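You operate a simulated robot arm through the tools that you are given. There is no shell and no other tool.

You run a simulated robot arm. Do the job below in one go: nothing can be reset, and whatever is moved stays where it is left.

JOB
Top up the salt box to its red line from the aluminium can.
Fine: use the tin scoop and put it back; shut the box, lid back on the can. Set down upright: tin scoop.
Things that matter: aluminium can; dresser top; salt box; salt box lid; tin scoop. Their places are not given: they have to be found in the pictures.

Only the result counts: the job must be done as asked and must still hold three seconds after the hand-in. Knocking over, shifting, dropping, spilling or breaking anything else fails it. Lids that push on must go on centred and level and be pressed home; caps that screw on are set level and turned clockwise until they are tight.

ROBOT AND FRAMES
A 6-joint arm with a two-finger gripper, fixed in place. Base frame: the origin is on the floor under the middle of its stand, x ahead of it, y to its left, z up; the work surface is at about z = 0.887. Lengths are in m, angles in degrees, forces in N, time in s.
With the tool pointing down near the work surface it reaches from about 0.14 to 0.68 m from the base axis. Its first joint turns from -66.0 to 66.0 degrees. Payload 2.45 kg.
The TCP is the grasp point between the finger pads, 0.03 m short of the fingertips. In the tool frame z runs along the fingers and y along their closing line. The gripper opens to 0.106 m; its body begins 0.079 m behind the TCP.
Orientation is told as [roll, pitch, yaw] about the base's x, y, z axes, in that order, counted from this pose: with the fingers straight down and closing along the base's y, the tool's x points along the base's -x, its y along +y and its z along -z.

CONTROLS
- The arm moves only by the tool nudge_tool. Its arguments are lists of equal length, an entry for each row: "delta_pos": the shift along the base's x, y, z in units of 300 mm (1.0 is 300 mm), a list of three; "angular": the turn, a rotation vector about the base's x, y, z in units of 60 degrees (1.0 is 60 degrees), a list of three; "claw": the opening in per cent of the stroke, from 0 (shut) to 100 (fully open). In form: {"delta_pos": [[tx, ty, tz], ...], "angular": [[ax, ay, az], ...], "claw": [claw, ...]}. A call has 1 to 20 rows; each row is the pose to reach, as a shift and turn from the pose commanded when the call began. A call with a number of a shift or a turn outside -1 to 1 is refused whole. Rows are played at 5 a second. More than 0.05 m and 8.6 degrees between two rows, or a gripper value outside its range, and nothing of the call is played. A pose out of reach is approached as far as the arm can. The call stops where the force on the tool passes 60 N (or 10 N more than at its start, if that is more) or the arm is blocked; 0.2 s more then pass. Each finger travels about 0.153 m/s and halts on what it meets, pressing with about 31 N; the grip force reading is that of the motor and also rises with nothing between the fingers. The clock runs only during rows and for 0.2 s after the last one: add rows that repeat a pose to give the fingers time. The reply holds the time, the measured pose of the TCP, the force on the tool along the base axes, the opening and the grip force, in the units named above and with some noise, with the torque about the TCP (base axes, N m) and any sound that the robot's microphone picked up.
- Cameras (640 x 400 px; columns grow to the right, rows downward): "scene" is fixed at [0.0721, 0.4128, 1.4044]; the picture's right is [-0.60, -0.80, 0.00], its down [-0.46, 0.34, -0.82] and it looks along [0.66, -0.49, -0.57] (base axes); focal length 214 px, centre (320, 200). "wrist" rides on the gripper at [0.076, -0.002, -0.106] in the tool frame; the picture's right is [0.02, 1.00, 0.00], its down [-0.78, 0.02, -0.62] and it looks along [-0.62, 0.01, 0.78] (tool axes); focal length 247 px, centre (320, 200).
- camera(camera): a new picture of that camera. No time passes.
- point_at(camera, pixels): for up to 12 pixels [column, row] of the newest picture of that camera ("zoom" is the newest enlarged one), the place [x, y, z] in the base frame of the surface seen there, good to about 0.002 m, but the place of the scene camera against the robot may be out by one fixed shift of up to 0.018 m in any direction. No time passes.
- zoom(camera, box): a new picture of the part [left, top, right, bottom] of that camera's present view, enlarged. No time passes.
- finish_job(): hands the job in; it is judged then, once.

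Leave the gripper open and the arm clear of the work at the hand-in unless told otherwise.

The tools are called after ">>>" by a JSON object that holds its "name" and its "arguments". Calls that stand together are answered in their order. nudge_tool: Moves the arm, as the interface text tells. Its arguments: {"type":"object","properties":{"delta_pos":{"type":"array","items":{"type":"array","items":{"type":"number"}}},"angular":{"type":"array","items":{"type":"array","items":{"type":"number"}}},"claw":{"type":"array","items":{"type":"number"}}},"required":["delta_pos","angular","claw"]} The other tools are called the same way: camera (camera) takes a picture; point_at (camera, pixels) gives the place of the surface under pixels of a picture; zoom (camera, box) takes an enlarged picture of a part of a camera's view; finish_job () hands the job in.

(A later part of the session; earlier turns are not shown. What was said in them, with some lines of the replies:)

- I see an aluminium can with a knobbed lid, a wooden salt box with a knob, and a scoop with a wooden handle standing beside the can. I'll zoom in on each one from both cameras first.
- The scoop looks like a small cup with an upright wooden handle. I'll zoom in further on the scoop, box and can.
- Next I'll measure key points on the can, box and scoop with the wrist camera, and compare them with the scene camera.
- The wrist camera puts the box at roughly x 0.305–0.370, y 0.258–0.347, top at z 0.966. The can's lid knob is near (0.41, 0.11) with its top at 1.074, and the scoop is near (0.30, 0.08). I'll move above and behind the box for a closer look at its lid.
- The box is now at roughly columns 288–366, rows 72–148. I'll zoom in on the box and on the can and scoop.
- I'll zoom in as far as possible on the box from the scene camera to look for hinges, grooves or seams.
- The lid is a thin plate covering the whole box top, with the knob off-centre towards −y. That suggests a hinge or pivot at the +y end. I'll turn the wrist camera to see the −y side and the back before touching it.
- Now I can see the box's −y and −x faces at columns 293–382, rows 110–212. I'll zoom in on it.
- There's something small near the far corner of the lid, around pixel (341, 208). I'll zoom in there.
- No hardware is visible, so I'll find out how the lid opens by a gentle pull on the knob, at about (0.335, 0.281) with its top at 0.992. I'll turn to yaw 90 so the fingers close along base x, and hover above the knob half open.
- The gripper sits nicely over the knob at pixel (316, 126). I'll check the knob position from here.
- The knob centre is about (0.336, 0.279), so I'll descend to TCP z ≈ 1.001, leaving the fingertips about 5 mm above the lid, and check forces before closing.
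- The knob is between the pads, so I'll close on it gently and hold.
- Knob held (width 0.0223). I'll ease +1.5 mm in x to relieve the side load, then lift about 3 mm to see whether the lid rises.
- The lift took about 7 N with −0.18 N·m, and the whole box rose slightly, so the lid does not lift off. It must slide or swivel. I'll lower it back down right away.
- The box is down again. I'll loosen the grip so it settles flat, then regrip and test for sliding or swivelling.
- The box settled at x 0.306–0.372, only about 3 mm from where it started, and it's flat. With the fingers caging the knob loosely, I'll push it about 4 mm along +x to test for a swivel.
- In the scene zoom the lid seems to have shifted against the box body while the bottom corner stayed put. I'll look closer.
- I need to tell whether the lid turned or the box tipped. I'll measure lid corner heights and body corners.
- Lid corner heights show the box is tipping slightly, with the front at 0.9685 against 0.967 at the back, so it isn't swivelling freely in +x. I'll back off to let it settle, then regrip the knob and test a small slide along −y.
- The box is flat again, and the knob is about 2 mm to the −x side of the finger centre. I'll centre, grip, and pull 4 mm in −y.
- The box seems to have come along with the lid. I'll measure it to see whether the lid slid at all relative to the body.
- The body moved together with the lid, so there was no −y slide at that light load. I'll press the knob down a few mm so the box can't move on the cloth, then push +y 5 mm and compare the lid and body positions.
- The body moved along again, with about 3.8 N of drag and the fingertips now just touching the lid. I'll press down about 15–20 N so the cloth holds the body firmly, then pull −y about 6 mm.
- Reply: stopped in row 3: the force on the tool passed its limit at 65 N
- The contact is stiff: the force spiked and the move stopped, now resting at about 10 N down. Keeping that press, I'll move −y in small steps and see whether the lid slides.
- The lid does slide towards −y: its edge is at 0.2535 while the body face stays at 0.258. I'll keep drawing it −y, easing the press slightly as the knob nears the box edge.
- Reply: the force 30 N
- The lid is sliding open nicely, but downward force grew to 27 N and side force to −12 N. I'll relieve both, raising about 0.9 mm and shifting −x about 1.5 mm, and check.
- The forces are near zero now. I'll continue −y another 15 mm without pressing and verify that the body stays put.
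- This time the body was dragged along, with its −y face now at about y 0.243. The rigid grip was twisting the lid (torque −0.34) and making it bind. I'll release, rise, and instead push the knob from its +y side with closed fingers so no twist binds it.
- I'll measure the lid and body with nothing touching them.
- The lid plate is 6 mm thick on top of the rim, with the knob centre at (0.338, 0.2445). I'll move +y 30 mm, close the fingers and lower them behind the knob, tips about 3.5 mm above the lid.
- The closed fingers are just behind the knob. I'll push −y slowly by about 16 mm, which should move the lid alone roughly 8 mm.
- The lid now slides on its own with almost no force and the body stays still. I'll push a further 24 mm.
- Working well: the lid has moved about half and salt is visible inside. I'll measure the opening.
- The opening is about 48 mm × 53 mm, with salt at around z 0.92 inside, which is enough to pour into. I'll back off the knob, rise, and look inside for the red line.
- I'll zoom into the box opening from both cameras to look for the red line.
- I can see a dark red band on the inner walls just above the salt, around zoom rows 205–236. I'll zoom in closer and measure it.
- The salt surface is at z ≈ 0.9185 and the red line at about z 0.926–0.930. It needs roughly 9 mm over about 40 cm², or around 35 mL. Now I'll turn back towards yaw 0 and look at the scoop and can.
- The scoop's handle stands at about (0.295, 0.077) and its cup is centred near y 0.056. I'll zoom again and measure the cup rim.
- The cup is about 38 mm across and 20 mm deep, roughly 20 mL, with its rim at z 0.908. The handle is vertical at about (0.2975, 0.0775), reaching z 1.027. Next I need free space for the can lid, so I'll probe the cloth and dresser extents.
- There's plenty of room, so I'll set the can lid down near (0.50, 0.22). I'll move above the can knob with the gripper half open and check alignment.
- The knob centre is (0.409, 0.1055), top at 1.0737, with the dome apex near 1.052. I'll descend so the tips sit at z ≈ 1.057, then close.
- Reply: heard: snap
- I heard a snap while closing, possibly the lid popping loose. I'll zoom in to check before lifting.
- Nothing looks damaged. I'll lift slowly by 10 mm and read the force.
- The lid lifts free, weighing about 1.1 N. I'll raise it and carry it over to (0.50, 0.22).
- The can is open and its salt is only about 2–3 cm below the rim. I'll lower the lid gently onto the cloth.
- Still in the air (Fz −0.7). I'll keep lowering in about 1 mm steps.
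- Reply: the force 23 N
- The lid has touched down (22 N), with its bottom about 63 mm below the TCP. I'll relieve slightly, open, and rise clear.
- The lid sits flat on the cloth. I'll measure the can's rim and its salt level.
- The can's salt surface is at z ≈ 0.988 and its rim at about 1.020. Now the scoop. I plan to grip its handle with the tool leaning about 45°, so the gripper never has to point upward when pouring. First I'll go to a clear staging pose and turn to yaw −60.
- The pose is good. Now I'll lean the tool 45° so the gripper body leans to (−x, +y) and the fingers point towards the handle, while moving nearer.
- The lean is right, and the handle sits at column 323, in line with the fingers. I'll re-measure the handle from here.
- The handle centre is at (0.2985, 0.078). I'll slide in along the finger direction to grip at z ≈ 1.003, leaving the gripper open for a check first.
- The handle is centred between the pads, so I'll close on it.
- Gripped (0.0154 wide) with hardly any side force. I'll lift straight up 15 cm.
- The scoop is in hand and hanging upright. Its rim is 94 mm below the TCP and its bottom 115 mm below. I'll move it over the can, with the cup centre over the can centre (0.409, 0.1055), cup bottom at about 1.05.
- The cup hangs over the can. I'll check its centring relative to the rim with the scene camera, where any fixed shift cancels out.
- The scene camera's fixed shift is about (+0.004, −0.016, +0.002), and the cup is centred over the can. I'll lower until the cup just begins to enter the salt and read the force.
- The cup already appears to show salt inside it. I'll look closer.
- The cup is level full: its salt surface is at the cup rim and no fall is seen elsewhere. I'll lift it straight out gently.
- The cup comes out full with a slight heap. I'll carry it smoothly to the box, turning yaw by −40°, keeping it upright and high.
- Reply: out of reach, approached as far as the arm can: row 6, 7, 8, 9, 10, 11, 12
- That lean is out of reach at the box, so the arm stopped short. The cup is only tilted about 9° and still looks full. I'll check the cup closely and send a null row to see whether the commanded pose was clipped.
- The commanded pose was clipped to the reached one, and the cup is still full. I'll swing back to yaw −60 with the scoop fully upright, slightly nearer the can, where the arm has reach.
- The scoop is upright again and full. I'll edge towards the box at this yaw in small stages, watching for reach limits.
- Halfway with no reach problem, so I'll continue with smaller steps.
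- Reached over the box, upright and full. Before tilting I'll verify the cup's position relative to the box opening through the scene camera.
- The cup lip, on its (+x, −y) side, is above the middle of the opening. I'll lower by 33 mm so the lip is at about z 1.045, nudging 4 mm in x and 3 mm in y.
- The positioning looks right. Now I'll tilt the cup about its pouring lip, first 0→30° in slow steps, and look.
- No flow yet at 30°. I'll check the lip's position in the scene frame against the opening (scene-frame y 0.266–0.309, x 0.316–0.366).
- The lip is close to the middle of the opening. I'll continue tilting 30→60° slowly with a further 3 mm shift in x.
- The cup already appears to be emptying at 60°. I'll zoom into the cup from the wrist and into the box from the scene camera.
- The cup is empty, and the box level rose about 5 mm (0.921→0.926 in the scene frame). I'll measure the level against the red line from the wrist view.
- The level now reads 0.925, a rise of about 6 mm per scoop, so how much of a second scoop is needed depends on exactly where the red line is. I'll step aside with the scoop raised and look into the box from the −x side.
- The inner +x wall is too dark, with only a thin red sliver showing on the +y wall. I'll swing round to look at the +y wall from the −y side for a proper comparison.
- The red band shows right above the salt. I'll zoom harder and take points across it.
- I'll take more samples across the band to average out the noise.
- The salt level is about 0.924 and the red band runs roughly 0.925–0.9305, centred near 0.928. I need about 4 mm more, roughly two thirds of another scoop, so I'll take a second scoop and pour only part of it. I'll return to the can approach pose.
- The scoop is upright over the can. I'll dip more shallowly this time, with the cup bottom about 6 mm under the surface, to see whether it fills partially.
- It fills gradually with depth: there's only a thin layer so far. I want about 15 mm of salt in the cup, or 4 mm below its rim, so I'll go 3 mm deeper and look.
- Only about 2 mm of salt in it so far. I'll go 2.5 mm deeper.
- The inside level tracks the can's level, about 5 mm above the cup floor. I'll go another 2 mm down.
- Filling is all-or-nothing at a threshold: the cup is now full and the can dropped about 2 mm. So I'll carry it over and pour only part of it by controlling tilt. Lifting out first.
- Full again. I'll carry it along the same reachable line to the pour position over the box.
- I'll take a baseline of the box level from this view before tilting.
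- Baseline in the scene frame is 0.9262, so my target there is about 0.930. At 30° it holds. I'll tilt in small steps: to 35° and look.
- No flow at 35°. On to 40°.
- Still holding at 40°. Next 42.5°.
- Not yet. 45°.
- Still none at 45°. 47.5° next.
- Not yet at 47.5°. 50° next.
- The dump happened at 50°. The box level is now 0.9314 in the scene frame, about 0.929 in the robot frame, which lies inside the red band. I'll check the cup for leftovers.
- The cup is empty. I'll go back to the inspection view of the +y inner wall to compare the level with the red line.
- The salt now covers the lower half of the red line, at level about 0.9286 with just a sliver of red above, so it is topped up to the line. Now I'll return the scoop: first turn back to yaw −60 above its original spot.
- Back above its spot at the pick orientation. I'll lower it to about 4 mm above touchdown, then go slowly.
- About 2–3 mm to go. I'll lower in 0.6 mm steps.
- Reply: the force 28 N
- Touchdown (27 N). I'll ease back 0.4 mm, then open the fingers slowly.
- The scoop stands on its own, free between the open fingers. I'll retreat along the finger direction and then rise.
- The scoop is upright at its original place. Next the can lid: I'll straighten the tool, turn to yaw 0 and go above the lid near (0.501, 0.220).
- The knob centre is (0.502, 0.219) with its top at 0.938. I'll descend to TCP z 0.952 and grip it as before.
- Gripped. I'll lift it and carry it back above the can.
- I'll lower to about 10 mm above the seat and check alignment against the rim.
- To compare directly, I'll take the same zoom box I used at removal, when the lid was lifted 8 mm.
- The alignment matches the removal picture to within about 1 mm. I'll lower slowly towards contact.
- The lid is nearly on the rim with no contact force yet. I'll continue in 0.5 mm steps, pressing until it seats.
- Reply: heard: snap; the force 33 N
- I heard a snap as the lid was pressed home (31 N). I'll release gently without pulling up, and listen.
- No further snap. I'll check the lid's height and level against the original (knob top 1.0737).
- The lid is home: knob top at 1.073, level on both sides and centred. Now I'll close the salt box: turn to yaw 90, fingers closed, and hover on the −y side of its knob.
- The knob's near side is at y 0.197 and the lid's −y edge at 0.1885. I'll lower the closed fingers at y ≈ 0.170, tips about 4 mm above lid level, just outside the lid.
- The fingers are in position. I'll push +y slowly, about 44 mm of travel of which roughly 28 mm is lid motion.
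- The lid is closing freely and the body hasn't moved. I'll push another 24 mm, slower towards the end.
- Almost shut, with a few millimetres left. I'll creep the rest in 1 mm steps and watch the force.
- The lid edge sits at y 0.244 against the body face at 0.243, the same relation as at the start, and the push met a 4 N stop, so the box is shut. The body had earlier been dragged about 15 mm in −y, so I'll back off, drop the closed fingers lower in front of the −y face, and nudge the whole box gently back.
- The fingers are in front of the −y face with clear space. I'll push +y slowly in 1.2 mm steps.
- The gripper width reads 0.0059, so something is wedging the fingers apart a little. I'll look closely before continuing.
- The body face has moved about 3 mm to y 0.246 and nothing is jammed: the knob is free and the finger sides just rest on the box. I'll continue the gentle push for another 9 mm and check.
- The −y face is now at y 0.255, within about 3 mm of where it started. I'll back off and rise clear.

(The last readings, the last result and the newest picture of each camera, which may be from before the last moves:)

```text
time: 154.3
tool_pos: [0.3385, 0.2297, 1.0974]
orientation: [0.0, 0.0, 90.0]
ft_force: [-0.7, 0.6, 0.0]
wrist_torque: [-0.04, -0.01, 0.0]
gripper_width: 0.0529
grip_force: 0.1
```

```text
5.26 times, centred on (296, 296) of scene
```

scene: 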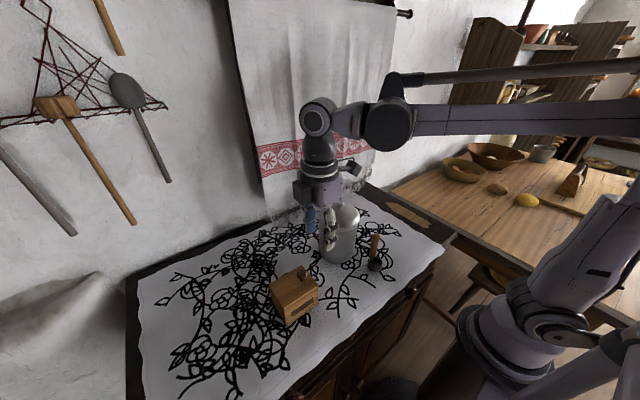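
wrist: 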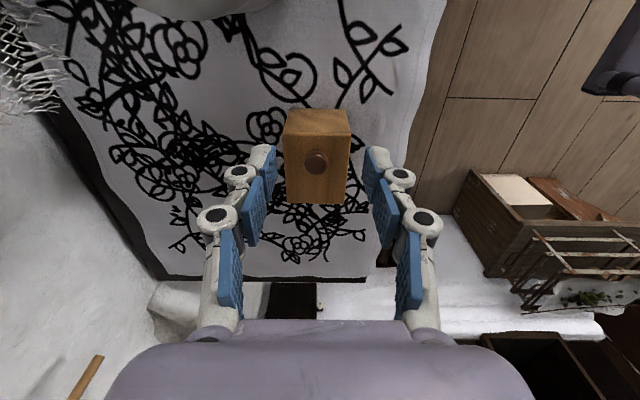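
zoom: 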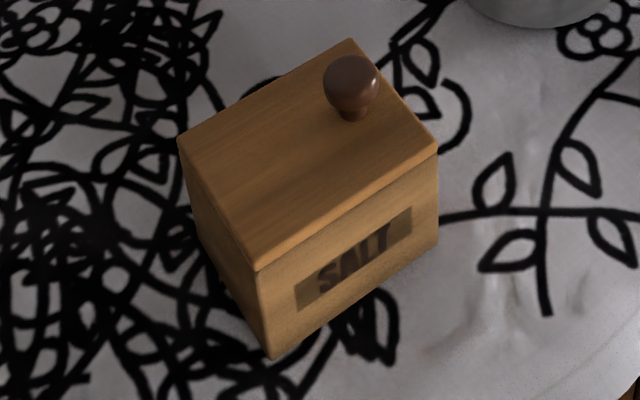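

The box looks shut. I'll verify the lid-to-body relation precisely on both ends, and recheck the can lid and scoop.

>>> {"name": "zoom", "arguments": {"camera": "wrist", "box": [270, 95, 365, 215]}}

>>> {"name": "point_at", "arguments": {"camera": "wrist", "pixels": [[318, 115], [318, 125], [318, 132], [318, 136], [318, 138], [318, 142], [316, 198], [316, 201], [288, 140], [347, 140], [316, 160]]}}

>>> {"name": "zoom", "arguments": {"camera": "scene", "box": [276, 262, 324, 316]}}

>>> {"name": "zoom", "arguments": {"camera": "scene", "box": [300, 190, 400, 290]}}

```text
3.33 times, centred on (318, 155) of wrist
```

zoom: 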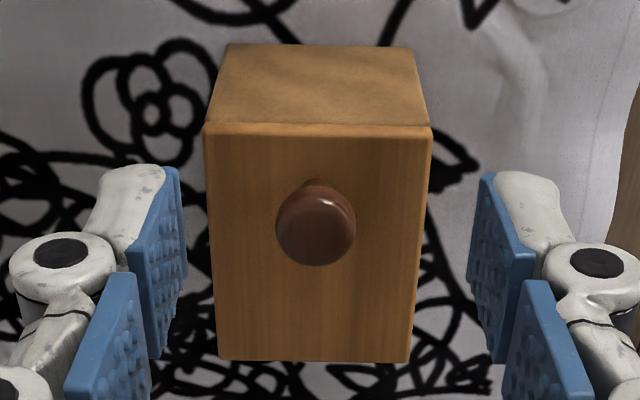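

```text
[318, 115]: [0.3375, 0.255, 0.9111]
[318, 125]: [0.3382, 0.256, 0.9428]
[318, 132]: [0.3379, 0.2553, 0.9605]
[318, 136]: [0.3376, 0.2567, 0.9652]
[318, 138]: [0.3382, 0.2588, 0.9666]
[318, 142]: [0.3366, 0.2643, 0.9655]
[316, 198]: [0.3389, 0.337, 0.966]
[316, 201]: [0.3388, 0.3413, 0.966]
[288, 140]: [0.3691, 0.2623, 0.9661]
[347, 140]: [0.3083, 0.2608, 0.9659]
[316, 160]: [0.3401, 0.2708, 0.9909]
```

```text
7.41 times, centred on (300, 289) of scene
```

zoom: 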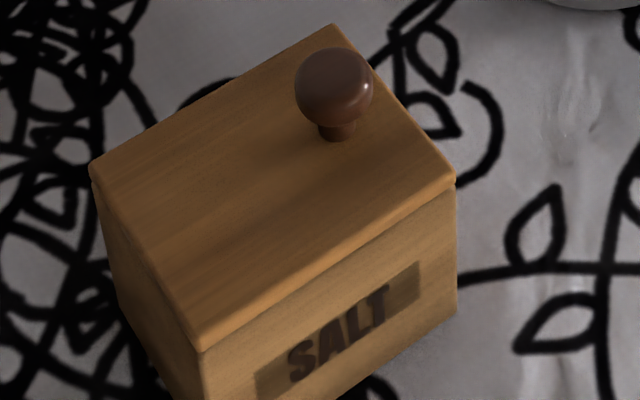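

```text
4.00 times, centred on (350, 240) of scene
```

zoom: 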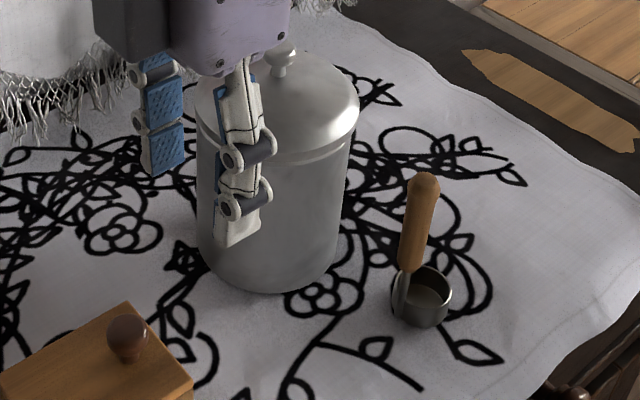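

Everything is in place: the lid edge relation matches the start, the can lid is seated and the scoop is upright. I'll raise the arm clear and open the gripper, then take a final look.

>>> {"name": "nudge_tool", "arguments": {"delta_pos": [[0, 0, 0.1], [0, 0, 0.22], [0, 0, 0.36], [0, 0, 0.5], [0, 0, 0.62], [0, 0, 0.67], [0, 0, 0.67]], "angular": [[0, 0, 0], [0, 0, 0], [0, 0, -0.12], [0, 0, -0.24], [0, 0, -0.36], [0, 0, -0.48], [0, 0, -0.48]], "claw": [60, 70, 80, 90, 100, 100, 100]}}

>>> {"name": "nudge_tool", "arguments": {"delta_pos": [[0, 0, 0], [0, 0, 0], [0, 0, 0], [0, 0, 0], [0, 0, 0], [0, 0, 0], [0, 0, 0], [0, 0, 0], [0, 0, 0]], "angular": [[0, 0, -0.13], [0, 0, -0.26], [0, 0, -0.39], [0, 0, -0.52], [0, 0, -0.65], [0, 0, -0.78], [0, 0, -0.91], [0, 0, -1.0], [0, 0, -1.0]], "claw": [100, 100, 100, 100, 100, 100, 100, 100, 100]}}

>>> {"name": "camera", "arguments": {"camera": "scene"}}

>>> {"name": "camera", "arguments": {"camera": "wrist"}}

>>> {"name": "zoom", "arguments": {"camera": "scene", "box": [250, 180, 410, 340]}}

```text
time: 155.9
tool_pos: [0.3361, 0.2323, 1.2974]
orientation: [0.0, 0.1, 61.1]
ft_force: [0.2, -0.3, -0.2]
wrist_torque: [0.01, -0.03, 0.0]
gripper_width: 0.106
grip_force: 0.0
```

```text
time: 157.9
tool_pos: [0.3358, 0.2308, 1.2969]
orientation: [0.1, 0.0, 1.1]
ft_force: [0.0, -0.5, -0.9]
wrist_torque: [-0.03, 0.01, -0.04]
gripper_width: 0.1061
grip_force: 0.1
```

```text
taken
```

scene: 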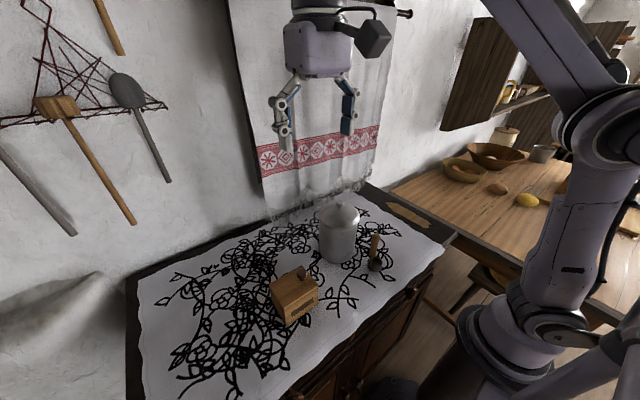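

```text
taken
```

wrist: 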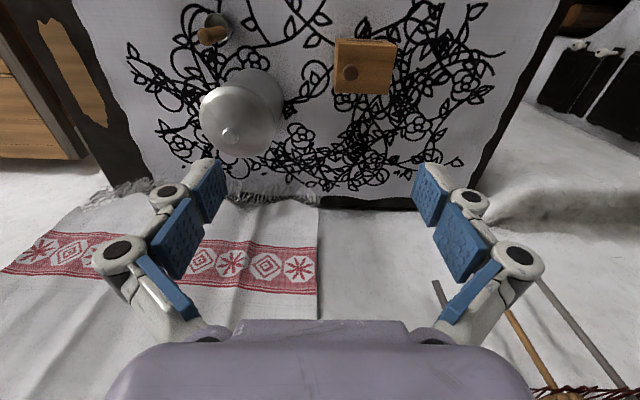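

```text
2.50 times, centred on (330, 260) of scene
```

zoom: 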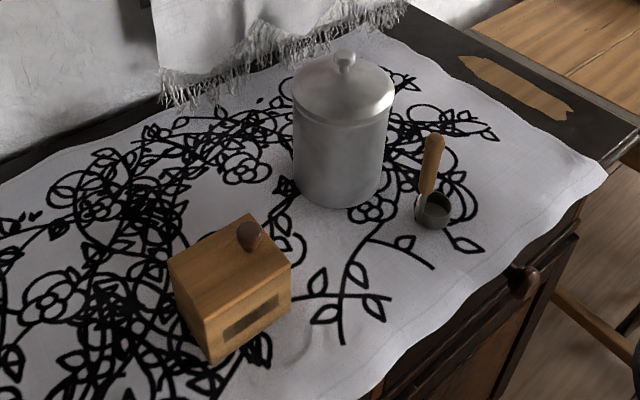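

The scene matches the starting layout. I'll do one last check for stray salt around the box and can, and that the scoop is upright.

>>> {"name": "zoom", "arguments": {"camera": "wrist", "box": [180, 0, 420, 160]}}

>>> {"name": "zoom", "arguments": {"camera": "scene", "box": [350, 220, 400, 280]}}

>>> {"name": "point_at", "arguments": {"camera": "wrist", "pixels": [[208, 36], [216, 30], [215, 24], [231, 136], [205, 105], [278, 105], [352, 72], [338, 45], [392, 45], [386, 92], [336, 90]]}}

```text
2.50 times, centred on (300, 80) of wrist
```

zoom: 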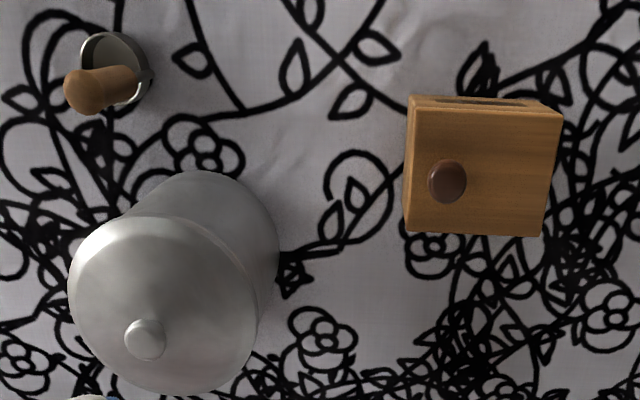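

```text
6.67 times, centred on (375, 250) of scene
```

zoom: 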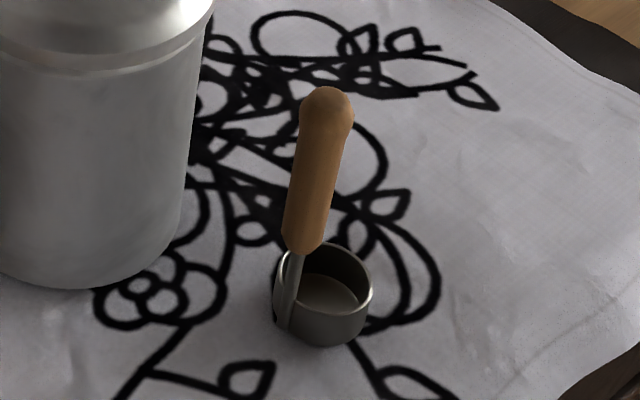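

```text
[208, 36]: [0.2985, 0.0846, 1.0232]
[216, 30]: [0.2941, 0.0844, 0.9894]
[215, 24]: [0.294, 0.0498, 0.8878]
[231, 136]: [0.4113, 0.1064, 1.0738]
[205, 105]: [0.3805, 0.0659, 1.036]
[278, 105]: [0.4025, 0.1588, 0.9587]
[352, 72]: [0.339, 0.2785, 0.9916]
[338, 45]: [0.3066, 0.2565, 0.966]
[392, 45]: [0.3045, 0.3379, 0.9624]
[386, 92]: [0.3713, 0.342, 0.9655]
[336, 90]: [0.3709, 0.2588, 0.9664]
```

No salt has been spilled. The scoop stands upright at its spot, the can lid is seated, and the box is shut within a few millimetres of its original position. The gripper is open and the arm is clear, so I'm handing the job in.

>>> {"name": "finish_job", "arguments": {}}

```text
The job is handed in.
```

I topped up the salt box to its red line from the aluminium can and handed the job in; I haven't seen the judge's result.

- **Salt level:** two full scoops brought the surface to about z 0.9286. The red line runs from roughly 0.925 to 0.9305, so the salt covers its lower half and only a thin strip of red shows above it. I had meant to pour only part of the second scoop, but it emptied all at once at 50° of tilt.
- **Salt box:** the sliding lid is pushed back to its closed stop. The box got dragged about 15 mm while I opened it. I nudged it back to within about 4 mm of where it started.
- **Aluminium can:** the lid is centred, level and pressed down until it snapped.
- **Tin scoop:** empty, standing upright at its original spot.
- **Surroundings:** I saw no spilled salt on the cloth in the last pictures. The gripper is open and the arm is clear of the work.
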